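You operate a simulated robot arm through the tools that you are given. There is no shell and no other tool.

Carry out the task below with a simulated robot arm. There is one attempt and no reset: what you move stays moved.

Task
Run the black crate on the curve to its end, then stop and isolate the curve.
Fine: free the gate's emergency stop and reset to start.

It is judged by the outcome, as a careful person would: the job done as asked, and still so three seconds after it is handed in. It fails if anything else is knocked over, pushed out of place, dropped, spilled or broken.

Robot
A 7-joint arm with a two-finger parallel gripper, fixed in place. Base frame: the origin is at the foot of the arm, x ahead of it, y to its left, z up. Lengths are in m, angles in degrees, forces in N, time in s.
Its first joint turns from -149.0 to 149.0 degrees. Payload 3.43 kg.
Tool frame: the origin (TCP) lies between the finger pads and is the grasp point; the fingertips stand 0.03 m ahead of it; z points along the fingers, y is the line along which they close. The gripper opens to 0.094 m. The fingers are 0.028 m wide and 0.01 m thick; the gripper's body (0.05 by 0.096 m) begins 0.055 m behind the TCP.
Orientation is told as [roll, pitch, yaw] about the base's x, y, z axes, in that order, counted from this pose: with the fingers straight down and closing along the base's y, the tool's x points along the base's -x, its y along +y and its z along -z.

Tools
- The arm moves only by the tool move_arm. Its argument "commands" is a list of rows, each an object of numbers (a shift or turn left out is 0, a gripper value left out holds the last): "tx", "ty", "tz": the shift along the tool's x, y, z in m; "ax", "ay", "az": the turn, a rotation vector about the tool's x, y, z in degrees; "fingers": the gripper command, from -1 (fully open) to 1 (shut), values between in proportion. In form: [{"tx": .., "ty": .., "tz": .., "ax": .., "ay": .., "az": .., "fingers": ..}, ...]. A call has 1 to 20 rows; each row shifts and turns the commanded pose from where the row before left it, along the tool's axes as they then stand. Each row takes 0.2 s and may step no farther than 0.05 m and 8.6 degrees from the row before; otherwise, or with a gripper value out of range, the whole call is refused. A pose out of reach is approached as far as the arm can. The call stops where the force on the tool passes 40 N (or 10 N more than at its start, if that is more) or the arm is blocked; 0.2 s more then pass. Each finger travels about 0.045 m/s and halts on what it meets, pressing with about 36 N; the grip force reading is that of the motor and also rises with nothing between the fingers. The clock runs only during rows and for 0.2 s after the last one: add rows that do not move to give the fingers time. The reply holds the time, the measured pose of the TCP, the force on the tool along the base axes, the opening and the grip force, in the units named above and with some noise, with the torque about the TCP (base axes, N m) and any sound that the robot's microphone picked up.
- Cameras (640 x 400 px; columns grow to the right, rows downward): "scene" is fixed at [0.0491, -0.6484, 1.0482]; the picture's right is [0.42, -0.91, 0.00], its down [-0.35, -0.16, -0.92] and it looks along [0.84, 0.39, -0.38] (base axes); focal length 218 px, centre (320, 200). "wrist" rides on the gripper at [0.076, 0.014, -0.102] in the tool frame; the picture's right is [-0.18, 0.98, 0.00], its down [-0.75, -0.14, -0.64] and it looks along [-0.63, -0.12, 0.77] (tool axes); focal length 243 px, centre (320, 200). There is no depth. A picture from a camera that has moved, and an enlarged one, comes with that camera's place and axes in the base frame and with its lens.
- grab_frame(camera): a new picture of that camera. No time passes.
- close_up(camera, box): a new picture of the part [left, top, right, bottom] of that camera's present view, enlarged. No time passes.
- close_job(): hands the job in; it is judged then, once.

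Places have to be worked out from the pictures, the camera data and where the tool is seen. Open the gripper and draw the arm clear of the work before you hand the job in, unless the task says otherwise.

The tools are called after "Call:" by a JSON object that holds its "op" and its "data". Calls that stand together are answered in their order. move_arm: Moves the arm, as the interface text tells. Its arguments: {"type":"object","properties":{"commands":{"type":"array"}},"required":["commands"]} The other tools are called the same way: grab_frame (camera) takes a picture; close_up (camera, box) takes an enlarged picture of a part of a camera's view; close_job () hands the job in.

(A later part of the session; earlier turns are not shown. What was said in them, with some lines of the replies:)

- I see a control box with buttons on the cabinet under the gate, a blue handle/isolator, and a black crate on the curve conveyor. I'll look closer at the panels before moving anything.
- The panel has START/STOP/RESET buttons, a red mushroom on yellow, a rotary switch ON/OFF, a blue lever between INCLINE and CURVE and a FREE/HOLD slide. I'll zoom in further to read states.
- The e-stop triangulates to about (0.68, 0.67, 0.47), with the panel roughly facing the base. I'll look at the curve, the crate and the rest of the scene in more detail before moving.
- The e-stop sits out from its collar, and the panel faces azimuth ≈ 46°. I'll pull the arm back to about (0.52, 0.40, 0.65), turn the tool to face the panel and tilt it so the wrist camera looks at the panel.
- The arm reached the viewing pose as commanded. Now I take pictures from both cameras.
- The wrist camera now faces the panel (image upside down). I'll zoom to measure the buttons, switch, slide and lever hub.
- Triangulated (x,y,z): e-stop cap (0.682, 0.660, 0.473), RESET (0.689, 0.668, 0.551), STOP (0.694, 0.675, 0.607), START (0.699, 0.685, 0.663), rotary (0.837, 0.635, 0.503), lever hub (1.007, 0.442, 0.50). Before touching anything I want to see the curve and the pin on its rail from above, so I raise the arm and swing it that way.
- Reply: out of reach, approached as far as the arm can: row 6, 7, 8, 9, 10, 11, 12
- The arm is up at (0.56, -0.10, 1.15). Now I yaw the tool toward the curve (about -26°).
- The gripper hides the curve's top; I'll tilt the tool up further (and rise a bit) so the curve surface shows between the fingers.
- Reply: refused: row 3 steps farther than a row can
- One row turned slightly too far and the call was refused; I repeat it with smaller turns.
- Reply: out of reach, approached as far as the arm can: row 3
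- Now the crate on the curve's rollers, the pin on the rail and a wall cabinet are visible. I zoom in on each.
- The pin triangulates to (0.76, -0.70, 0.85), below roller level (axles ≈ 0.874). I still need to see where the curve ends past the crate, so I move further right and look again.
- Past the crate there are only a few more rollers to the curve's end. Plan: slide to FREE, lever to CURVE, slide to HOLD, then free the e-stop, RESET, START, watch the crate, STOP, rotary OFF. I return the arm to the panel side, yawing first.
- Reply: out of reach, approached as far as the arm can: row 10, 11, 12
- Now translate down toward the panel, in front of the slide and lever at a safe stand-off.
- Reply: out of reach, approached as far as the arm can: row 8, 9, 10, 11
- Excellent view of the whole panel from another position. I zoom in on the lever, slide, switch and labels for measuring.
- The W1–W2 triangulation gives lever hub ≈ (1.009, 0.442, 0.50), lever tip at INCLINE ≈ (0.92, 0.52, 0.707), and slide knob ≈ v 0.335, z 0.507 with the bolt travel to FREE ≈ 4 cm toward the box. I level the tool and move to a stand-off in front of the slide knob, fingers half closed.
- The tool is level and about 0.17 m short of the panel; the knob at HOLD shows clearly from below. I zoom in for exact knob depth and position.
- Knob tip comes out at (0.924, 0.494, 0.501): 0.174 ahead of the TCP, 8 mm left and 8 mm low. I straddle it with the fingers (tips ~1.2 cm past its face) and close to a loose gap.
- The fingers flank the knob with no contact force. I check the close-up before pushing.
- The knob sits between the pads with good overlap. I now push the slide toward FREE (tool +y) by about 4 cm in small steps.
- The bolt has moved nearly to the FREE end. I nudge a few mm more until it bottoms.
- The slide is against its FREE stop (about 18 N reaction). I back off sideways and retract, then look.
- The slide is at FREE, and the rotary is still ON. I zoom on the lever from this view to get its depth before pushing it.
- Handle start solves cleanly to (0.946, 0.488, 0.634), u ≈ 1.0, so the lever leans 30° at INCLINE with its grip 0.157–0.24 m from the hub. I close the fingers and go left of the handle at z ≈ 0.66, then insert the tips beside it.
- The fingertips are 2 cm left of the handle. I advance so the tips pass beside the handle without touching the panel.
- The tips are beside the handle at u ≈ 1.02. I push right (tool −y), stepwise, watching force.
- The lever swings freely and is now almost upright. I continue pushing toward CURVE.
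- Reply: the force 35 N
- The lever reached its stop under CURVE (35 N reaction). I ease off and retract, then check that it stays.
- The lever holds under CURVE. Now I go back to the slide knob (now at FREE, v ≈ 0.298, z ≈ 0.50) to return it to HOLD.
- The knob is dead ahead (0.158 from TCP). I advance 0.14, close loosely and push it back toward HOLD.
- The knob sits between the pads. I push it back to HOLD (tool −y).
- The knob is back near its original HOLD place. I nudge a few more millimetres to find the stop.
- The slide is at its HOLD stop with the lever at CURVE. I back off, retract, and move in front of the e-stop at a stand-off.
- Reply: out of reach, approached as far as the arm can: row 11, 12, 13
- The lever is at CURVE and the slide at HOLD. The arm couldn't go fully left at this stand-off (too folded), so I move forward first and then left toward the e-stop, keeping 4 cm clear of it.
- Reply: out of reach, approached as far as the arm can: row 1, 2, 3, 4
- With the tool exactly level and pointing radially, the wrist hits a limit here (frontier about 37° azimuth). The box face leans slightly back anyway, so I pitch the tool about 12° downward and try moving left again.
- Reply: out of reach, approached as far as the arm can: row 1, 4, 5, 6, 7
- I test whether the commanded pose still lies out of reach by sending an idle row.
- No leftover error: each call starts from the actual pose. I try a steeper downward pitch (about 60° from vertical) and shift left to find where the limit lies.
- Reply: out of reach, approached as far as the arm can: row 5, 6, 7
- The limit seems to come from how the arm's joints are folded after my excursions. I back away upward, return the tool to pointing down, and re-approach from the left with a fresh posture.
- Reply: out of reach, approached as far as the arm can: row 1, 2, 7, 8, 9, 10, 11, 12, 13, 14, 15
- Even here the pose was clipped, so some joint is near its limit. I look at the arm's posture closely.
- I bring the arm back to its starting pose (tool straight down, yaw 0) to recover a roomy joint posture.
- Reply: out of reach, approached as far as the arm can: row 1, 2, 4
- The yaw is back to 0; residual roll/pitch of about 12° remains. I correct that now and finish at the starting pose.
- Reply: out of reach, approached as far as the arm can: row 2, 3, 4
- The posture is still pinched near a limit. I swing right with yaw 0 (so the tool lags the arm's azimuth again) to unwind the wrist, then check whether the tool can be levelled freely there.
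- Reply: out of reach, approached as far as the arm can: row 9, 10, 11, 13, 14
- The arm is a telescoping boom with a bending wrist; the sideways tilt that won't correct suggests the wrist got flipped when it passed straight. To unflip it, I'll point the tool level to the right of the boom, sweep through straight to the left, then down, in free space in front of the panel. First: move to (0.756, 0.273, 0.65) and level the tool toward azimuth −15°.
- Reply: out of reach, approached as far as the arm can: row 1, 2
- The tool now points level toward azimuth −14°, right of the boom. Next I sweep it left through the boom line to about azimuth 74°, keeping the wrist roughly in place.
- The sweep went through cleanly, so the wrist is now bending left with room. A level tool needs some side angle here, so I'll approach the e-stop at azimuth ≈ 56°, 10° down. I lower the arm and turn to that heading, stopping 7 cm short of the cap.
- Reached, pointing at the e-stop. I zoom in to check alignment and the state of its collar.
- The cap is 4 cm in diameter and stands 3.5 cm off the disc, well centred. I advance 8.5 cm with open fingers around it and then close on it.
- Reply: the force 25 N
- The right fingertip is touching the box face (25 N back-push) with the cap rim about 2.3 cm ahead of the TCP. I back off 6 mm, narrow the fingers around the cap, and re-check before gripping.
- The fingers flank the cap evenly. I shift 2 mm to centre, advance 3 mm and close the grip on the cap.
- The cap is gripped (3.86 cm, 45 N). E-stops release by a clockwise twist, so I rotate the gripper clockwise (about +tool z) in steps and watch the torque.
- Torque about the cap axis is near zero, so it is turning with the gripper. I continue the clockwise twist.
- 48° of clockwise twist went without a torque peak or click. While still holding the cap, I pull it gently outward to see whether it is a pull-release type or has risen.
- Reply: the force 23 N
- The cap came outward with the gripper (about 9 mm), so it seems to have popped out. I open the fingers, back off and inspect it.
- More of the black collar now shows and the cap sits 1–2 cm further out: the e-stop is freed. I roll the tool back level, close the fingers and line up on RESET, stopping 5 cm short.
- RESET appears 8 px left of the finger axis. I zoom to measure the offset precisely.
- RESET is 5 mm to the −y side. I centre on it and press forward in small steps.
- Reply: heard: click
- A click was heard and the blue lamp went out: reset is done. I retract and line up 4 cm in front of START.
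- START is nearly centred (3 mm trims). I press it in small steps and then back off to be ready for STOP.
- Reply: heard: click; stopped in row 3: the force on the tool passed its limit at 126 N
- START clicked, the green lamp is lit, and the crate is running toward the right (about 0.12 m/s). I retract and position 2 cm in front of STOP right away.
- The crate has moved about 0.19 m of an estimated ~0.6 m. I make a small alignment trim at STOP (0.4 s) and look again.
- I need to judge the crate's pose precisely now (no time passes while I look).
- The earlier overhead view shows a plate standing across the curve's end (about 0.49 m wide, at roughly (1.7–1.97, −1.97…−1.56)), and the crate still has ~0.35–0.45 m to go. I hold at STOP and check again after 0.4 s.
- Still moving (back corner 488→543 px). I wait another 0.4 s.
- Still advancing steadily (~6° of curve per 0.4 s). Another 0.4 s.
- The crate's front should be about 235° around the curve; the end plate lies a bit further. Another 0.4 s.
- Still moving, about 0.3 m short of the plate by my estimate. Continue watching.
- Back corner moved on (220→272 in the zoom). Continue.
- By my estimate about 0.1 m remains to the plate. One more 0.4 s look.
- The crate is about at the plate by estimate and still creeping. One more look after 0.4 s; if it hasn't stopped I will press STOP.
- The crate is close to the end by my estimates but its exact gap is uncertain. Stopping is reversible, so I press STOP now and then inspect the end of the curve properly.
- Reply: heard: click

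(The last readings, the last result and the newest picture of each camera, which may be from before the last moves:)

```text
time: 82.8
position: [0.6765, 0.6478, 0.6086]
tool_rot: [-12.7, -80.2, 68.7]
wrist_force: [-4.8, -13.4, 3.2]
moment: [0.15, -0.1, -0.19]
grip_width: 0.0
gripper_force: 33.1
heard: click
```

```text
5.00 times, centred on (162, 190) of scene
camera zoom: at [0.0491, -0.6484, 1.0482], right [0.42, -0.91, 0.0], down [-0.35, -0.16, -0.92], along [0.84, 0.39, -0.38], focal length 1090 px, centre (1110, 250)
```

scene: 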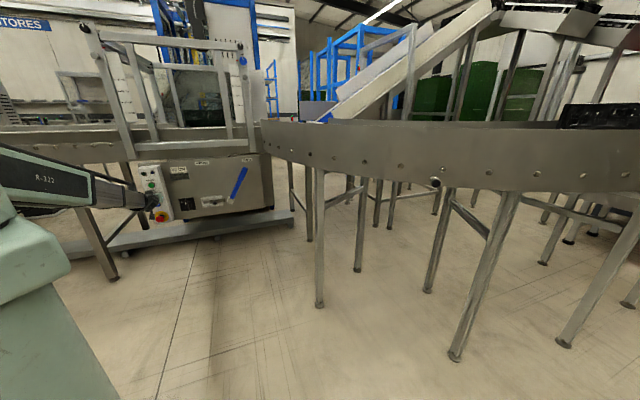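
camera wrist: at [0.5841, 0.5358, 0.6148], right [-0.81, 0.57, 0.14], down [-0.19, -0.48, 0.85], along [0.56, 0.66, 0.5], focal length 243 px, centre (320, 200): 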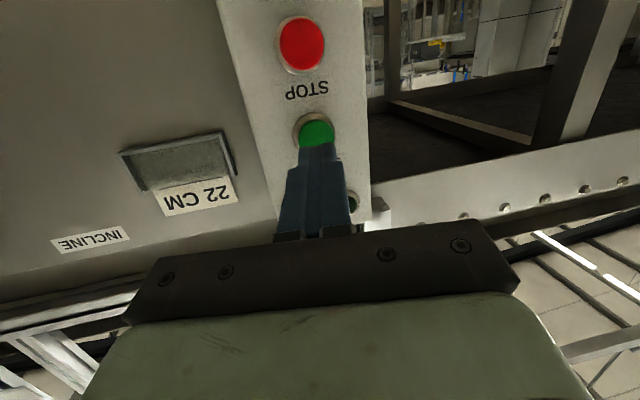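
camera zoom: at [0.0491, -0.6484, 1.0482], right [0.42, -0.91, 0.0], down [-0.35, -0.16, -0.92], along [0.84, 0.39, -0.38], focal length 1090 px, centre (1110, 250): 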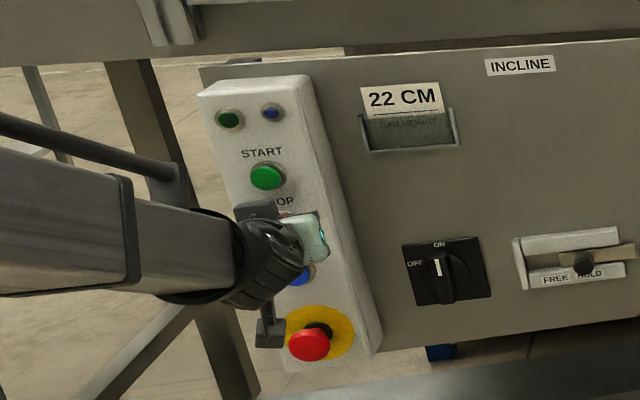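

STOP clicked and the green lamp is off; the crate's back corner had not moved since 82.2 s while the rollers were still on, so it is resting at its end. Now isolate: I retract and move in front of the rotary switch with fingers half open.

Call:
{"op": "move_arm", "data": {"commands": [{"tz": -0.03}, {"tz": -0.03, "fingers": 0.0}, {"tx": 0.0264, "ty": -0.0309, "tz": 0.0066}, {"tx": 0.0264, "ty": -0.0309, "tz": 0.0066}, {"tx": 0.0264, "ty": -0.0309, "tz": 0.0066}, {"tx": 0.0264, "ty": -0.0309, "tz": 0.0066}, {"ax": 3.88, "ay": -1.27}, {}]}}

Call:
{"op": "grab_frame", "data": {"camera": "wrist"}}

Call:
{"op": "grab_frame", "data": {"camera": "scene"}}

```text
time: 84.6
position: [0.7566, 0.5365, 0.5146]
tool_rot: [-19.0, -81.4, 71.0]
wrist_force: [-0.1, 0.0, -0.6]
moment: [0.02, -0.05, 0.02]
grip_width: 0.047
gripper_force: 0.0
```

```text
taken
camera wrist: at [0.6775, 0.4531, 0.4535], right [-0.77, 0.63, 0.13], down [-0.24, -0.48, 0.84], along [0.59, 0.62, 0.52], focal length 243 px, centre (320, 200)
```

wrist: 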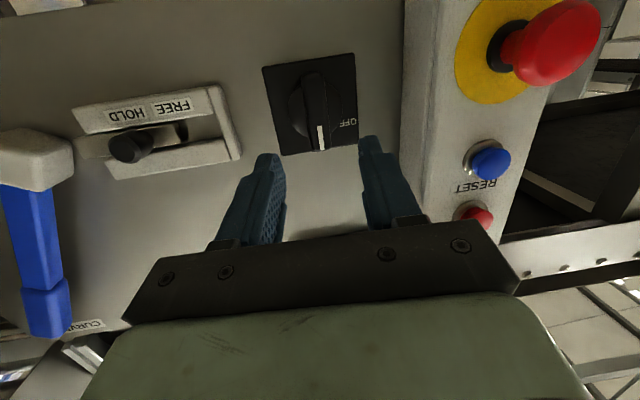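

```text
taken
```

scene: 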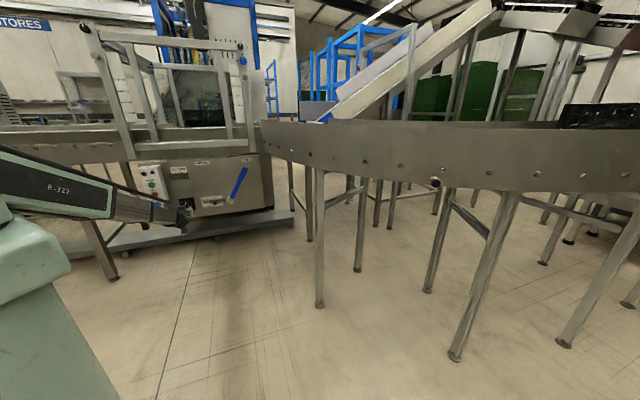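

The e-stop is clearly popped out and the rotary is straight ahead. I zoom on it to locate the handle bar.

Call:
{"op": "close_up", "data": {"camera": "wrist", "box": [248, 40, 376, 160]}}

```text
3.33 times, centred on (312, 100) of wrist
camera zoom: at [0.6775, 0.4531, 0.4535], right [-0.77, 0.63, 0.13], down [-0.24, -0.48, 0.84], along [0.59, 0.62, 0.52], focal length 809 px, centre (347, 533)
```

zoom: 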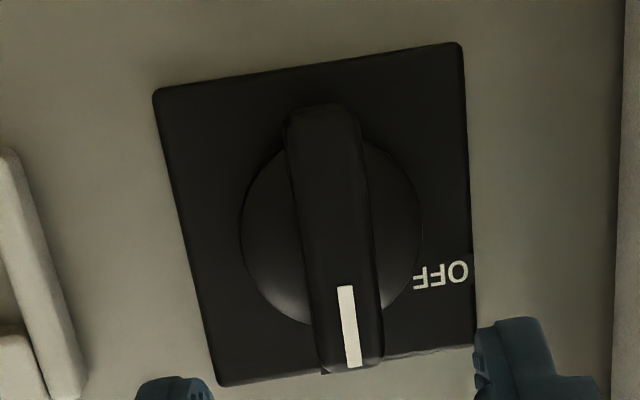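

The bar's front is 9.6 cm ahead of the TCP and centred within 2 mm. Before gripping, I test in free space that the tool can roll 90° counter-clockwise without hitting a joint limit.

Call:
{"op": "move_arm", "data": {"commands": [{"az": -8.2}, {"az": -8.2}, {"az": -8.2}, {"az": -8.2}, {"az": -8.2}, {"az": -8.2}, {"az": -8.2}, {"az": -8.2}, {"az": -8.2}, {"az": -8.2}, {"az": -8}]}}

```text
time: 87.0
position: [0.7552, 0.5351, 0.5154]
tool_rot: [-81.7, 2.9, 142.4]
wrist_force: [0.3, 0.3, -0.3]
moment: [0.0, 0.01, 0.01]
grip_width: 0.047
gripper_force: 0.0
```

The full roll is available. I roll back, advance onto the bar and grip it.

Call:
{"op": "move_arm", "data": {"commands": [{"az": 8.2}, {"az": 8.2}, {"az": 8.2}, {"az": 8.2}, {"az": 8.2}, {"az": 8.2}, {"az": 8.2}, {"az": 8.2}, {"az": 8.2}, {"az": 8.2}, {"az": 8}, {"tz": 0.03, "tx": 0.0015}, {"tz": 0.03, "ty": -0.001}, {"tz": 0.015}, {"tz": 0.008}, {}]}}

Call:
{"op": "close_up", "data": {"camera": "wrist", "box": [224, 80, 416, 200]}}

```text
time: 90.4
position: [0.8067, 0.5989, 0.5016]
tool_rot: [-18.8, -81.4, 71.1]
wrist_force: [0.5, -0.5, -0.5]
moment: [-0.01, -0.02, 0.0]
grip_width: 0.0469
gripper_force: 0.1
```

```text
3.33 times, centred on (320, 140) of wrist
camera zoom: at [0.7279, 0.5171, 0.4407], right [-0.77, 0.63, 0.13], down [-0.24, -0.48, 0.84], along [0.59, 0.62, 0.52], focal length 809 px, centre (320, 400)
```

zoom: 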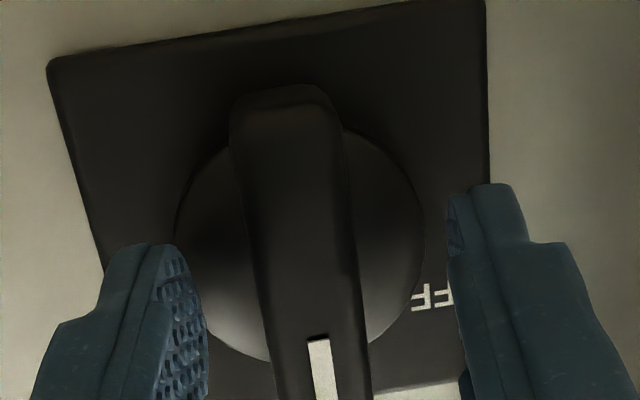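

The bar sits about 5 mm toward the image-left and the axis ~3 mm higher. I trim for that and close on the bar.

Call:
{"op": "move_arm", "data": {"commands": [{"tx": -0.003, "ty": -0.0045}, {"fingers": 1}, {}, {}]}}

Call:
{"op": "close_up", "data": {"camera": "wrist", "box": [224, 80, 416, 200]}}

```text
time: 91.4
position: [0.8097, 0.5993, 0.5043]
tool_rot: [-19.3, -81.3, 71.7]
wrist_force: [-16.8, 11.0, -3.8]
moment: [0.04, 0.17, -0.02]
grip_width: 0.0199
gripper_force: 39.2
```

```text
3.33 times, centred on (320, 140) of wrist
camera zoom: at [0.7306, 0.5157, 0.4436], right [-0.77, 0.62, 0.13], down [-0.24, -0.48, 0.84], along [0.59, 0.62, 0.52], focal length 809 px, centre (320, 400)
```

zoom: 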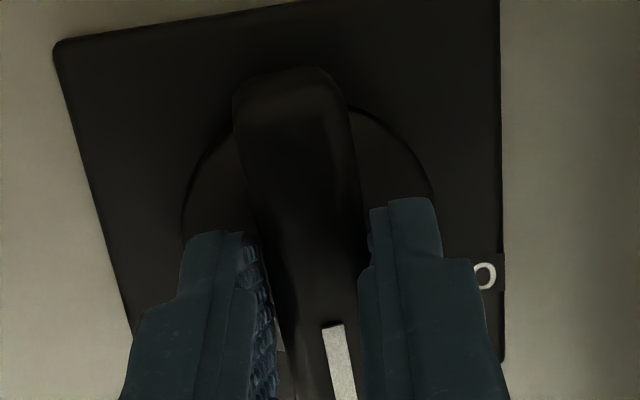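

The bar is gripped (2.0 cm) with a slight sideways load; I ease 2 mm and start turning counter-clockwise toward OFF.

Call:
{"op": "move_arm", "data": {"commands": [{"ty": 0.002}, {"az": -8}, {"az": -8}, {"az": -8}, {}]}}

Call:
{"op": "close_up", "data": {"camera": "wrist", "box": [224, 80, 416, 200]}}

Call:
{"op": "close_up", "data": {"camera": "scene", "box": [140, 160, 236, 220]}}

```text
time: 92.6
position: [0.8086, 0.6001, 0.5045]
tool_rot: [-72.4, -61.9, 126.5]
wrist_force: [-18.4, 11.4, 0.3]
moment: [-0.04, 0.33, -0.14]
grip_width: 0.0207
gripper_force: 45.4
```

```text
3.33 times, centred on (320, 140) of wrist
camera zoom: at [0.7557, 0.4967, 0.4461], right [-0.78, 0.56, -0.28], down [-0.5, -0.29, 0.82], along [0.38, 0.78, 0.5], focal length 809 px, centre (320, 400)
```

zoom: 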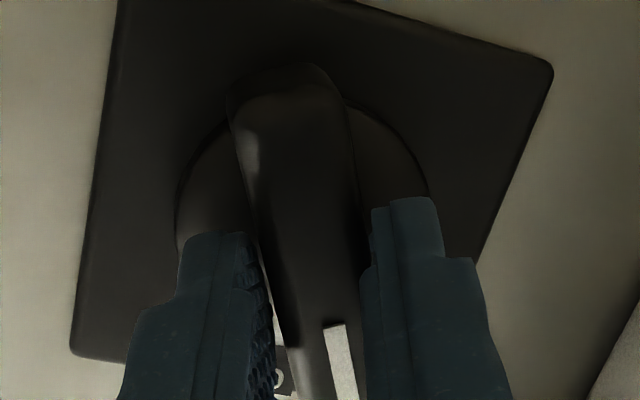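

```text
6.67 times, centred on (188, 190) of scene
camera zoom: at [0.0491, -0.6484, 1.0482], right [0.42, -0.91, 0.0], down [-0.35, -0.16, -0.92], along [0.84, 0.39, -0.38], focal length 1453 px, centre (1200, 267)
```

zoom: 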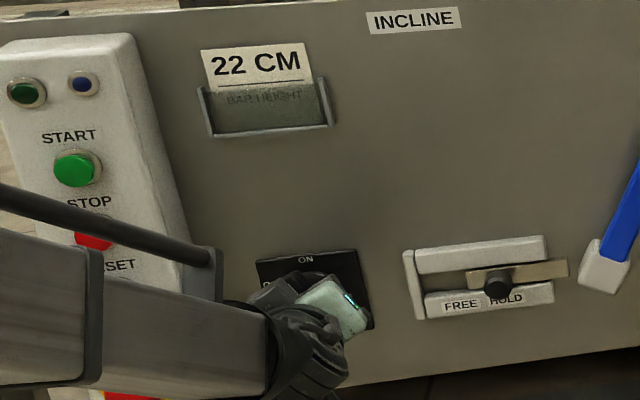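

The bar is turning with the gripper relative to its plate. I continue counter-clockwise.

Call:
{"op": "move_arm", "data": {"commands": [{"az": -8}, {"az": -8}, {"az": -8}, {"az": -8}, {}]}}

Call:
{"op": "close_up", "data": {"camera": "wrist", "box": [224, 80, 416, 200]}}

```text
time: 93.8
position: [0.8092, 0.5974, 0.5041]
tool_rot: [-80.2, -30.6, 136.9]
wrist_force: [-20.0, -6.3, -12.5]
moment: [-0.28, 0.27, -0.41]
grip_width: 0.0208
gripper_force: 45.1
```

```text
3.33 times, centred on (320, 140) of wrist
camera zoom: at [0.7863, 0.476, 0.4679], right [-0.59, 0.32, -0.74], down [-0.8, -0.09, 0.6], along [0.13, 0.94, 0.31], focal length 809 px, centre (320, 400)
```

zoom: 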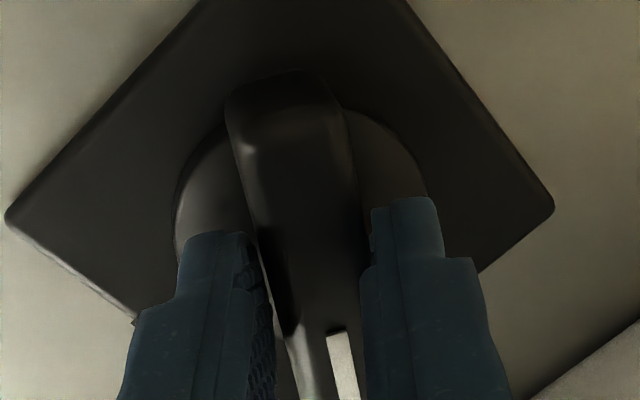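

About 56° turned. I continue the rest of the way toward 90°.

Call:
{"op": "move_arm", "data": {"commands": [{"az": -8}, {"az": -8}, {"az": -8}, {"az": -8}, {}]}}

Call:
{"op": "close_up", "data": {"camera": "wrist", "box": [224, 80, 416, 200]}}

Call:
{"op": "close_up", "data": {"camera": "scene", "box": [140, 160, 236, 220]}}

```text
time: 95.0
position: [0.8086, 0.5985, 0.504]
tool_rot: [-81.7, 0.8, 142.1]
wrist_force: [-12.3, -19.6, -14.6]
moment: [0.11, -0.08, -0.65]
grip_width: 0.0205
gripper_force: 45.0
```

```text
3.33 times, centred on (320, 140) of wrist
camera zoom: at [0.8049, 0.4692, 0.5063], right [-0.22, -0.01, -0.98], down [-0.98, -0.02, 0.22], along [-0.02, 1.0, 0.0], focal length 809 px, centre (320, 400)
```

zoom: 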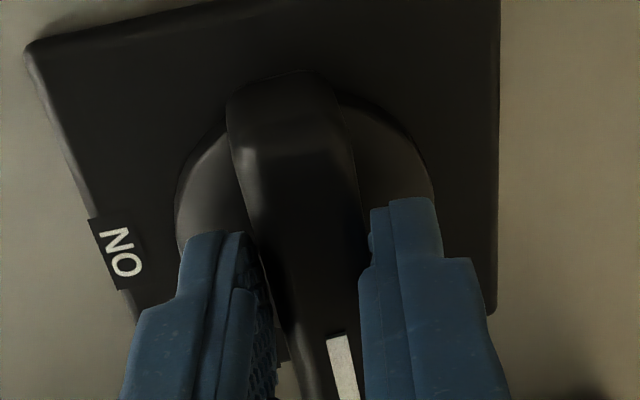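

```text
6.67 times, centred on (188, 190) of scene
camera zoom: at [0.0491, -0.6484, 1.0482], right [0.42, -0.91, 0.0], down [-0.35, -0.16, -0.92], along [0.84, 0.39, -0.38], focal length 1453 px, centre (1200, 267)
```

zoom: 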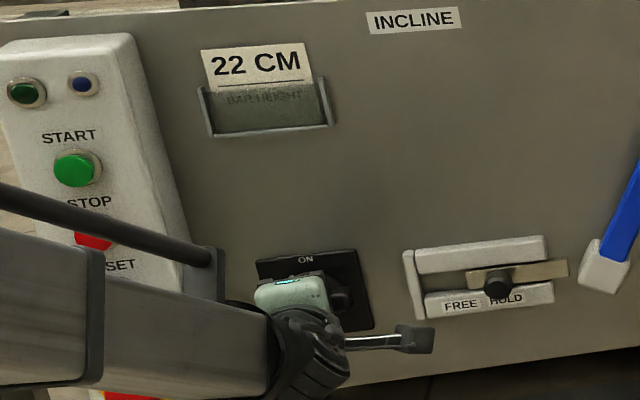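

The bar is now across, its mark toward OFF. I add a few degrees to seat it, then release and back off to check.

Call:
{"op": "move_arm", "data": {"commands": [{"az": -4}, {}]}}

```text
time: 95.6
position: [0.8091, 0.5987, 0.5032]
tool_rot: [-81.6, 4.8, 142.6]
wrist_force: [-6.6, -20.9, -13.7]
moment: [0.18, -0.1, -0.98]
grip_width: 0.0204
gripper_force: 44.7
```

Now I open the fingers and retract straight back.

Call:
{"op": "move_arm", "data": {"commands": [{"fingers": 0.0}, {}, {}, {"tz": -0.03}, {"tz": -0.03}, {"tz": -0.03}]}}

Call:
{"op": "grab_frame", "data": {"camera": "wrist"}}

Call:
{"op": "close_up", "data": {"camera": "scene", "box": [140, 160, 236, 220]}}

```text
time: 97.0
position: [0.7527, 0.5286, 0.5156]
tool_rot: [-81.8, 4.8, 142.6]
wrist_force: [1.0, 0.3, -0.2]
moment: [-0.01, -0.03, 0.0]
grip_width: 0.0472
gripper_force: 0.0
```

```text
taken
camera wrist: at [0.7492, 0.3991, 0.5245], right [-0.17, -0.05, -0.98], down [-0.99, -0.02, 0.17], along [-0.03, 1.0, -0.05], focal length 243 px, centre (320, 200)
```

wrist: 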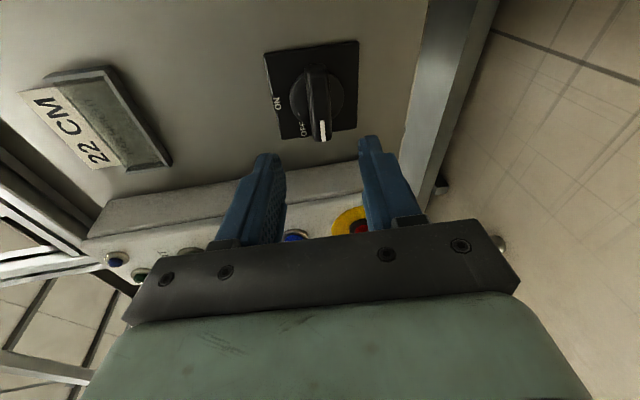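

```text
6.67 times, centred on (188, 190) of scene
camera zoom: at [0.0491, -0.6484, 1.0482], right [0.42, -0.91, 0.0], down [-0.35, -0.16, -0.92], along [0.84, 0.39, -0.38], focal length 1453 px, centre (1200, 267)
```

zoom: 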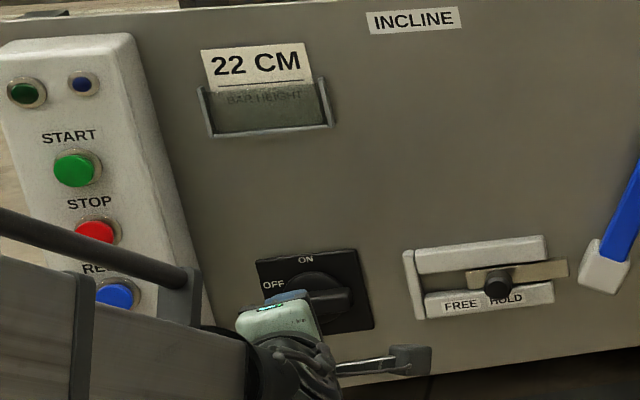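

I zoom in on the switch to see exactly where its mark now points relative to the OFF label.

Call:
{"op": "close_up", "data": {"camera": "wrist", "box": [248, 30, 376, 150]}}

Call:
{"op": "close_up", "data": {"camera": "scene", "box": [170, 190, 202, 210]}}

```text
3.33 times, centred on (312, 90) of wrist
camera zoom: at [0.7492, 0.3991, 0.5245], right [-0.17, -0.05, -0.98], down [-0.99, -0.02, 0.17], along [-0.03, 1.0, -0.05], focal length 809 px, centre (347, 567)
```

zoom: 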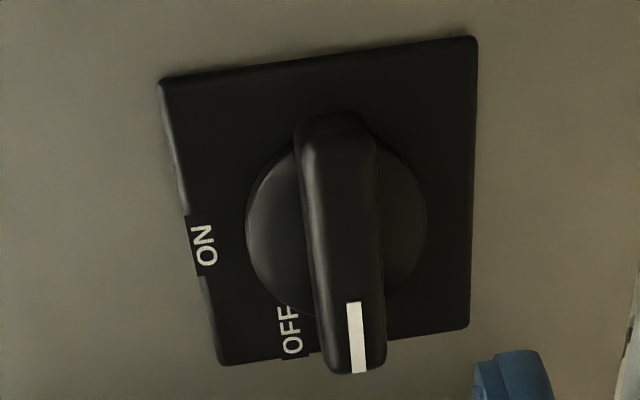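

```text
16.00 times, centred on (186, 200) of scene
camera zoom: at [0.0491, -0.6484, 1.0482], right [0.42, -0.91, 0.0], down [-0.35, -0.16, -0.92], along [0.84, 0.39, -0.38], focal length 3488 px, centre (2464, 200)
```

zoom: 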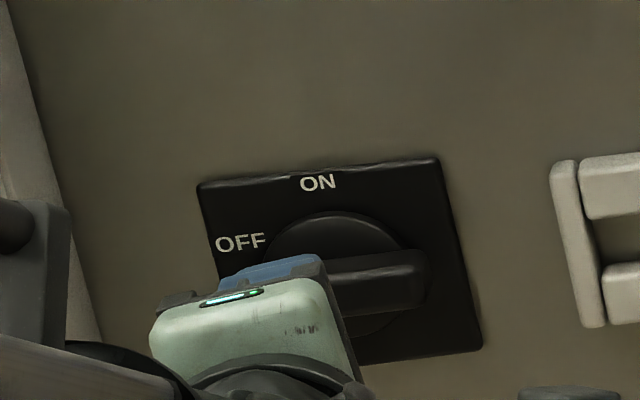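

The mark now points straight left beside OFF, and the bar stayed there: the drive is isolated. I open the gripper fully, roll the tool back and withdraw from the panel.

Call:
{"op": "move_arm", "data": {"commands": [{"tz": -0.03}, {"az": 8.2, "tz": -0.01}, {"az": 8.2}, {"az": 8.2}, {"az": 8.2}, {"az": 8.2}, {"az": 8.2}, {"az": 8.2}, {"az": 8.2}, {"az": 8.2}, {"az": 8.2}, {"az": 8.2}, {"fingers": -1}, {}]}}

Call:
{"op": "grab_frame", "data": {"camera": "wrist"}}

Call:
{"op": "grab_frame", "data": {"camera": "scene"}}

```text
time: 100.0
position: [0.7287, 0.4972, 0.5217]
tool_rot: [-28.9, -80.6, 81.2]
wrist_force: [0.2, -0.3, 0.2]
moment: [0.0, 0.02, 0.01]
grip_width: 0.094
gripper_force: 0.0
```

```text
taken
camera wrist: at [0.6527, 0.4132, 0.4617], right [-0.77, 0.62, 0.1], down [-0.26, -0.46, 0.85], along [0.58, 0.63, 0.52], focal length 243 px, centre (320, 200)
```

wrist: 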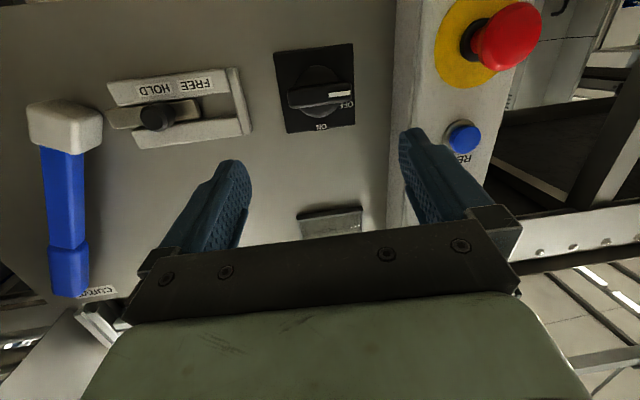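

```text
taken
```

scene: 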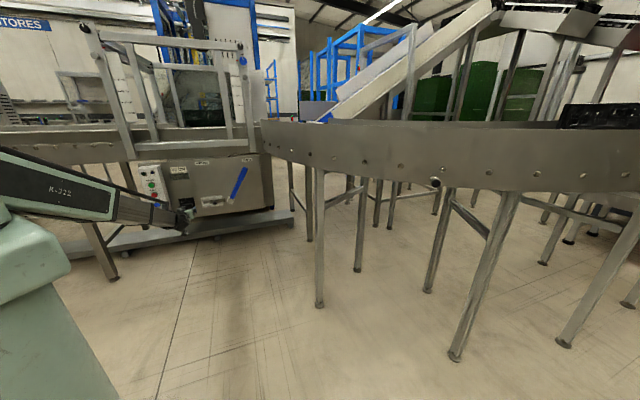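

Everything on the panel is as intended: lever CURVE, slide HOLD, rotary OFF, e-stop out. I now back the arm away and raise it, then tilt the camera so I can confirm the crate's final place.

Call:
{"op": "move_arm", "data": {"commands": [{"tx": -0.0449, "ty": -0.0042, "tz": -0.0201}, {"tx": -0.0449, "ty": -0.0042, "tz": -0.0201}, {"tx": -0.0449, "ty": -0.0042, "tz": -0.0201}, {"tx": -0.0449, "ty": -0.0042, "tz": -0.0201}, {"tx": -0.0449, "ty": -0.0042, "tz": -0.0201}, {"tx": -0.0449, "ty": -0.0042, "tz": -0.0201}, {"tx": -0.0449, "ty": -0.0042, "tz": -0.0201}, {"tx": -0.0449, "ty": -0.0042, "tz": -0.0201}, {"tx": -0.0449, "ty": -0.0042, "tz": -0.0201}, {"ay": 8}, {"ay": 8}, {"ay": 8}, {"ay": 8}, {"ay": 8}]}}

Call:
{"op": "grab_frame", "data": {"camera": "scene"}}

Call:
{"op": "close_up", "data": {"camera": "scene", "box": [120, 145, 280, 245]}}

```text
time: 103.0
position: [0.6643, 0.3886, 0.9486]
tool_rot: [-5.1, -42.1, 56.8]
wrist_force: [-0.5, -0.6, -0.3]
moment: [0.01, 0.0, 0.01]
grip_width: 0.0937
gripper_force: 0.2
out of reach, approached as far as the arm can: row 14
```

```text
taken
```

scene: 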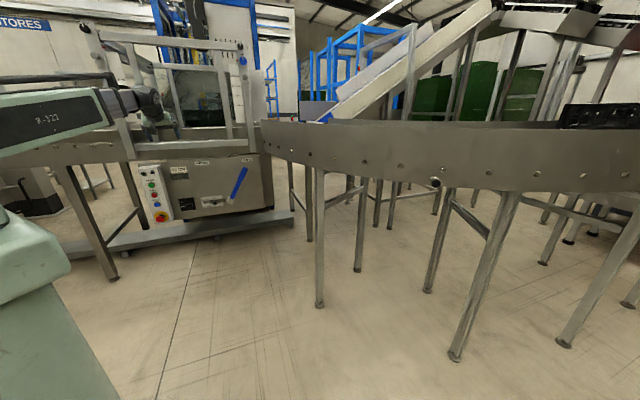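

```text
4.00 times, centred on (200, 195) of scene
camera zoom: at [0.0491, -0.6484, 1.0482], right [0.42, -0.91, 0.0], down [-0.35, -0.16, -0.92], along [0.84, 0.39, -0.38], focal length 872 px, centre (800, 220)
```

zoom: 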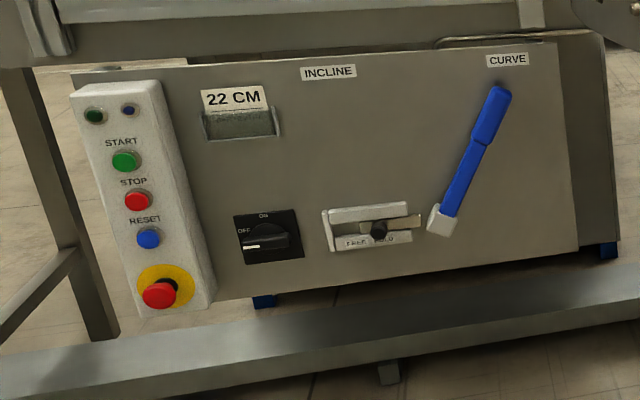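

The panel view confirms everything: mark at OFF, lever at CURVE, slide at HOLD, lamps off. I swing the raised arm right, clear of the rail, to look at the crate at the curve's end.

Call:
{"op": "move_arm", "data": {"commands": [{"tx": 0.012, "ty": -0.0218, "tz": -0.0388, "ax": 4.75, "az": 5.28}, {"tx": 0.0098, "ty": -0.0259, "tz": -0.0368, "ax": 4.75, "az": 5.28}, {"tx": 0.0072, "ty": -0.0297, "tz": -0.0345, "ax": 4.75, "az": 5.28}, {"tx": 0.0043, "ty": -0.033, "tz": -0.0319, "ax": 4.75, "az": 5.28}, {"tx": 0.0012, "ty": -0.0358, "tz": -0.0291, "ax": 4.75, "az": 5.28}, {"tx": -0.0022, "ty": -0.038, "tz": -0.026, "ax": 4.75, "az": 5.28}, {"tx": -0.0058, "ty": -0.0397, "tz": -0.0228, "ax": 4.75, "az": 5.28}, {"tx": -0.0095, "ty": -0.0407, "tz": -0.0194, "ax": 4.75, "az": 5.28}, {"tx": -0.0132, "ty": -0.0411, "tz": -0.0161, "ax": 4.75, "az": 5.28}, {"tx": -0.017, "ty": -0.0409, "tz": -0.0127, "ax": 4.75, "az": 5.28}, {"tx": -0.0208, "ty": -0.04, "tz": -0.0093, "ax": 4.75, "az": 5.28}, {"tx": -0.0244, "ty": -0.0386, "tz": -0.0061, "ax": 4.75, "az": 5.28}]}}

Call:
{"op": "grab_frame", "data": {"camera": "wrist"}}

Call:
{"op": "grab_frame", "data": {"camera": "scene"}}

```text
time: 105.6
position: [0.6722, -0.3, 1.132]
tool_rot: [12.9, -44.2, -26.5]
wrist_force: [-0.3, -0.1, 0.7]
moment: [-0.07, -0.02, -0.03]
grip_width: 0.094
gripper_force: 0.1
out of reach, approached as far as the arm can: row 1, 2, 3, 4, 5, 6, 7, 8, 9, 10, 11, 12
```

```text
taken
camera wrist: at [0.5553, -0.2524, 1.1538], right [0.41, 0.87, 0.29], down [-0.01, -0.31, 0.95], along [0.91, -0.39, -0.12], focal length 243 px, centre (320, 200)
```

wrist: 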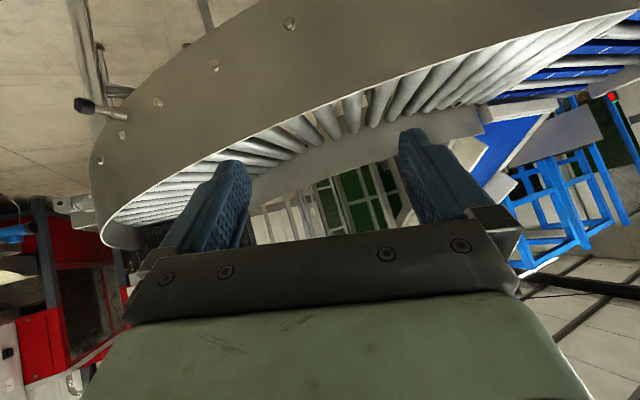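

```text
taken
```

scene: 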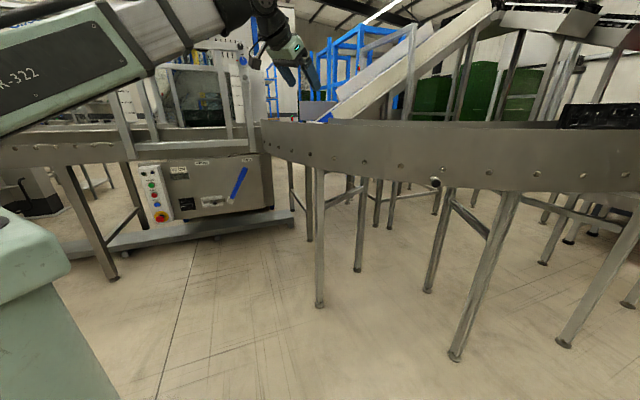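

The view from above covers the rollers; the crate should be near the left part. I zoom there.

Call:
{"op": "close_up", "data": {"camera": "wrist", "box": [80, 100, 320, 270]}}

```text
2.35 times, centred on (200, 185) of wrist
camera zoom: at [0.5553, -0.2524, 1.1538], right [0.41, 0.87, 0.29], down [-0.01, -0.31, 0.95], along [0.91, -0.39, -0.12], focal length 571 px, centre (602, 235)
```

zoom: 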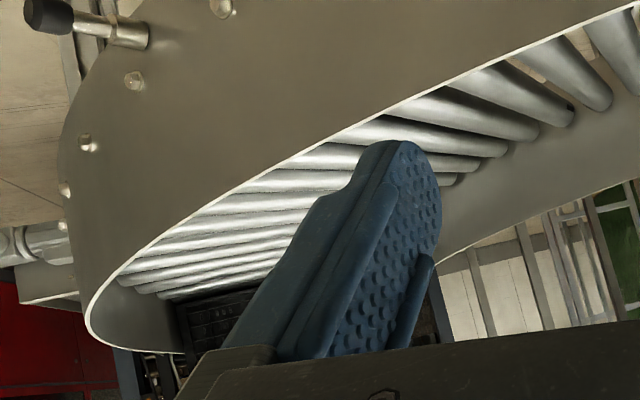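

The crate is visible at the end of the rollers but half hidden by a finger. I yaw the camera right by 24° to uncover it.

Call:
{"op": "move_arm", "data": {"commands": [{"ax": 5.54, "ay": -1.34, "az": 5.62}, {"ax": 5.54, "ay": -1.34, "az": 5.62}, {"ax": 5.54, "ay": -1.34, "az": 5.62}]}}

Call:
{"op": "grab_frame", "data": {"camera": "wrist"}}

Call:
{"op": "close_up", "data": {"camera": "wrist", "box": [160, 90, 440, 265]}}

```text
time: 106.4
position: [0.6726, -0.3008, 1.1327]
tool_rot: [12.9, -44.1, -26.4]
wrist_force: [-0.3, 0.1, -0.5]
moment: [0.01, 0.0, 0.0]
grip_width: 0.0943
gripper_force: 0.1
out of reach, approached as far as the arm can: row 1, 2, 3
```

```text
taken
camera wrist: at [0.5549, -0.2525, 1.1536], right [0.41, 0.87, 0.29], down [-0.01, -0.31, 0.95], along [0.91, -0.39, -0.12], focal length 243 px, centre (320, 200)
```

wrist: 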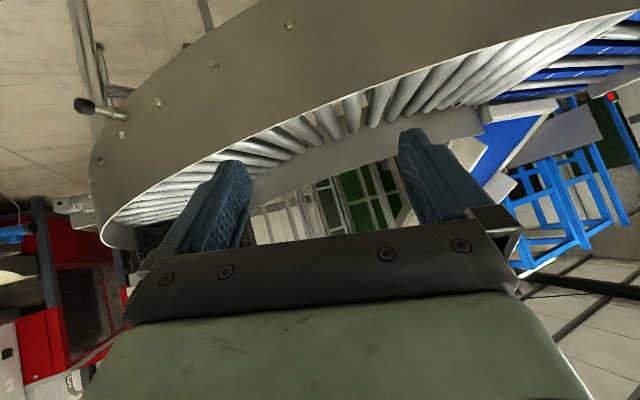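

```text
2.29 times, centred on (300, 178) of wrist
camera zoom: at [0.5549, -0.2525, 1.1536], right [0.41, 0.87, 0.29], down [-0.01, -0.31, 0.95], along [0.91, -0.39, -0.12], focal length 555 px, centre (366, 251)
```

zoom: 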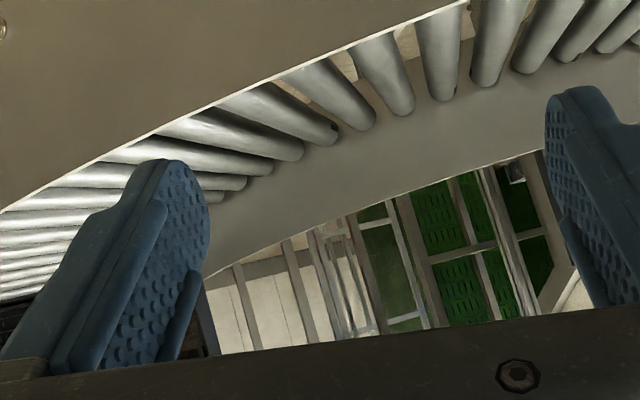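

Yaw is limited here, but closing the fingers will move the blocking finger aside. I close them briefly to look.

Call:
{"op": "move_arm", "data": {"commands": [{"fingers": 1}, {}, {}, {}, {}]}}

Call:
{"op": "grab_frame", "data": {"camera": "wrist"}}

Call:
{"op": "close_up", "data": {"camera": "wrist", "box": [80, 130, 272, 270]}}

```text
time: 107.6
position: [0.6727, -0.3003, 1.1322]
tool_rot: [12.9, -44.2, -26.3]
wrist_force: [0.0, 0.2, 0.1]
moment: [0.04, -0.03, -0.01]
grip_width: 0.0
gripper_force: 10.8
```

```text
taken
camera wrist: at [0.5549, -0.2525, 1.1536], right [0.41, 0.87, 0.29], down [-0.01, -0.31, 0.95], along [0.91, -0.39, -0.12], focal length 243 px, centre (320, 200)
```

wrist: 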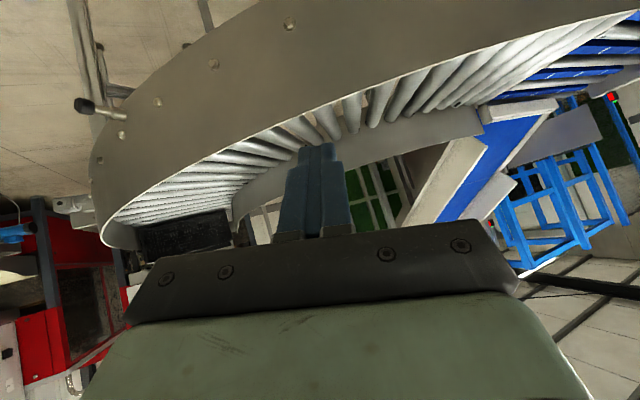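

```text
2.86 times, centred on (176, 200) of wrist
camera zoom: at [0.5549, -0.2525, 1.1536], right [0.41, 0.87, 0.29], down [-0.01, -0.31, 0.95], along [0.91, -0.39, -0.12], focal length 693 px, centre (731, 200)
```

zoom: 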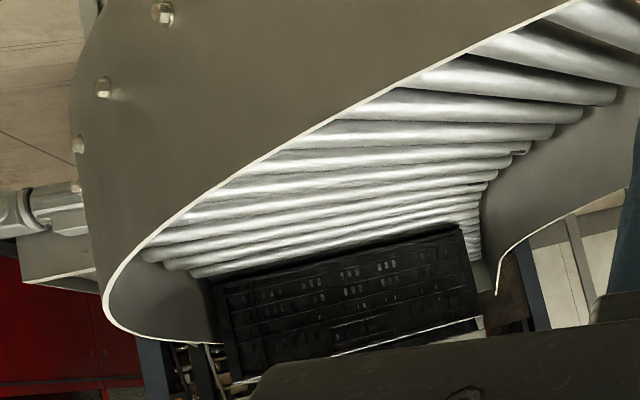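

The crate sits square on the last rollers between the rail ends, upright, with its front at the end. I open the gripper again and draw the arm back from the curve.

Call:
{"op": "move_arm", "data": {"commands": [{"tx": 0.0281, "ty": 0.028, "tz": -0.0213, "fingers": -1}, {"tx": 0.0281, "ty": 0.028, "tz": -0.0213}, {"tx": 0.0281, "ty": 0.028, "tz": -0.0213}, {"tx": 0.0281, "ty": 0.028, "tz": -0.0213}, {}, {}]}}

Call:
{"op": "grab_frame", "data": {"camera": "scene"}}

Call:
{"op": "grab_frame", "data": {"camera": "wrist"}}

Call:
{"op": "close_up", "data": {"camera": "scene", "box": [120, 145, 280, 245]}}

```text
time: 109.0
position: [0.5658, -0.2385, 1.1259]
tool_rot: [11.8, -44.4, -24.7]
wrist_force: [-0.4, -0.4, -0.2]
moment: [0.0, -0.01, -0.01]
grip_width: 0.0944
gripper_force: 0.1
out of reach, approached as far as the arm can: row 1, 2, 3, 4
```

```text
taken
```

scene: 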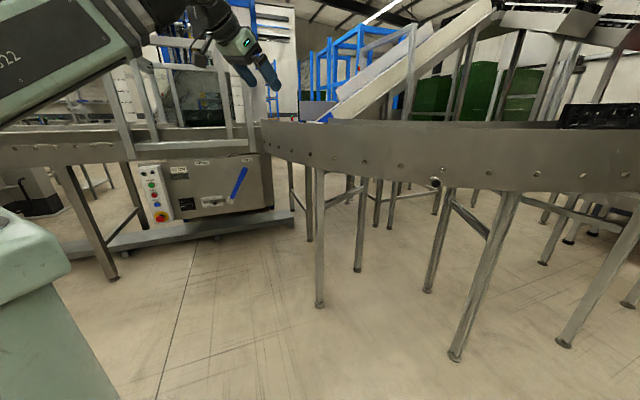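

```text
taken
camera wrist: at [0.4463, -0.1933, 1.1465], right [0.39, 0.88, 0.27], down [0.0, -0.29, 0.96], along [0.92, -0.38, -0.11], focal length 243 px, centre (320, 200)
```

wrist: 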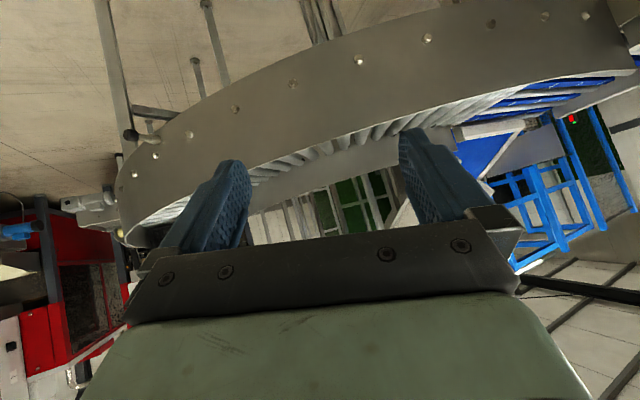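

```text
4.00 times, centred on (200, 195) of scene
camera zoom: at [0.0491, -0.6484, 1.0482], right [0.42, -0.91, 0.0], down [-0.35, -0.16, -0.92], along [0.84, 0.39, -0.38], focal length 872 px, centre (800, 220)
```

zoom: 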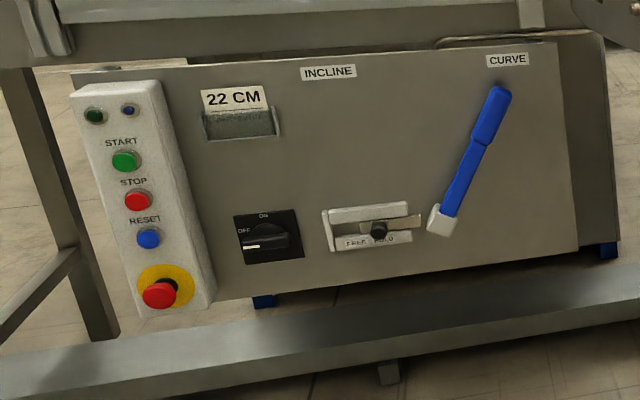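

The arm is clear with the gripper open. The crate rests at the curve's end, the line is stopped (green lamp off), and the rotary isolator is at OFF. The e-stop is freed, the lever is at CURVE and its slide is at HOLD, so I hand the job in.

Call:
{"op": "close_job", "data": {}}

```text
The job is handed in.
```

I ran the black crate to the end of the curve, stopped the line and turned the rotary isolator to OFF. The job is handed in.

- **Setup:** The lever was on INCLINE and locked. I slid the lock to FREE, moved the lever to CURVE and slid the lock back to HOLD. The lever is still on CURVE.
- **Emergency stop and reset:** I twisted the gate's emergency stop and pulled it out. RESET clicked and the blue lamp went out.
- **Run:** START clicked, the green lamp came on and the crate ran along the curve. The tool briefly hit 126 N on the START button, over its limit. The button worked and I saw no damage.
- **Stop:** STOP clicked and the green lamp went out. The crate had already stopped moving before I pressed it. A look from above afterwards showed it upright on the last rollers. I took it to be resting against the end plate, but I could not see the contact directly.
- **Isolation:** The isolator's mark now points straight left, at 90° from ON. The OFF label sits just above that point. I took the rotary switch to be the curve's isolator because it is on the same drive cabinet. I did not touch the pin on the curve's rail.

I saw nothing else moved or knocked. The gripper is open and the arm is clear of the work.
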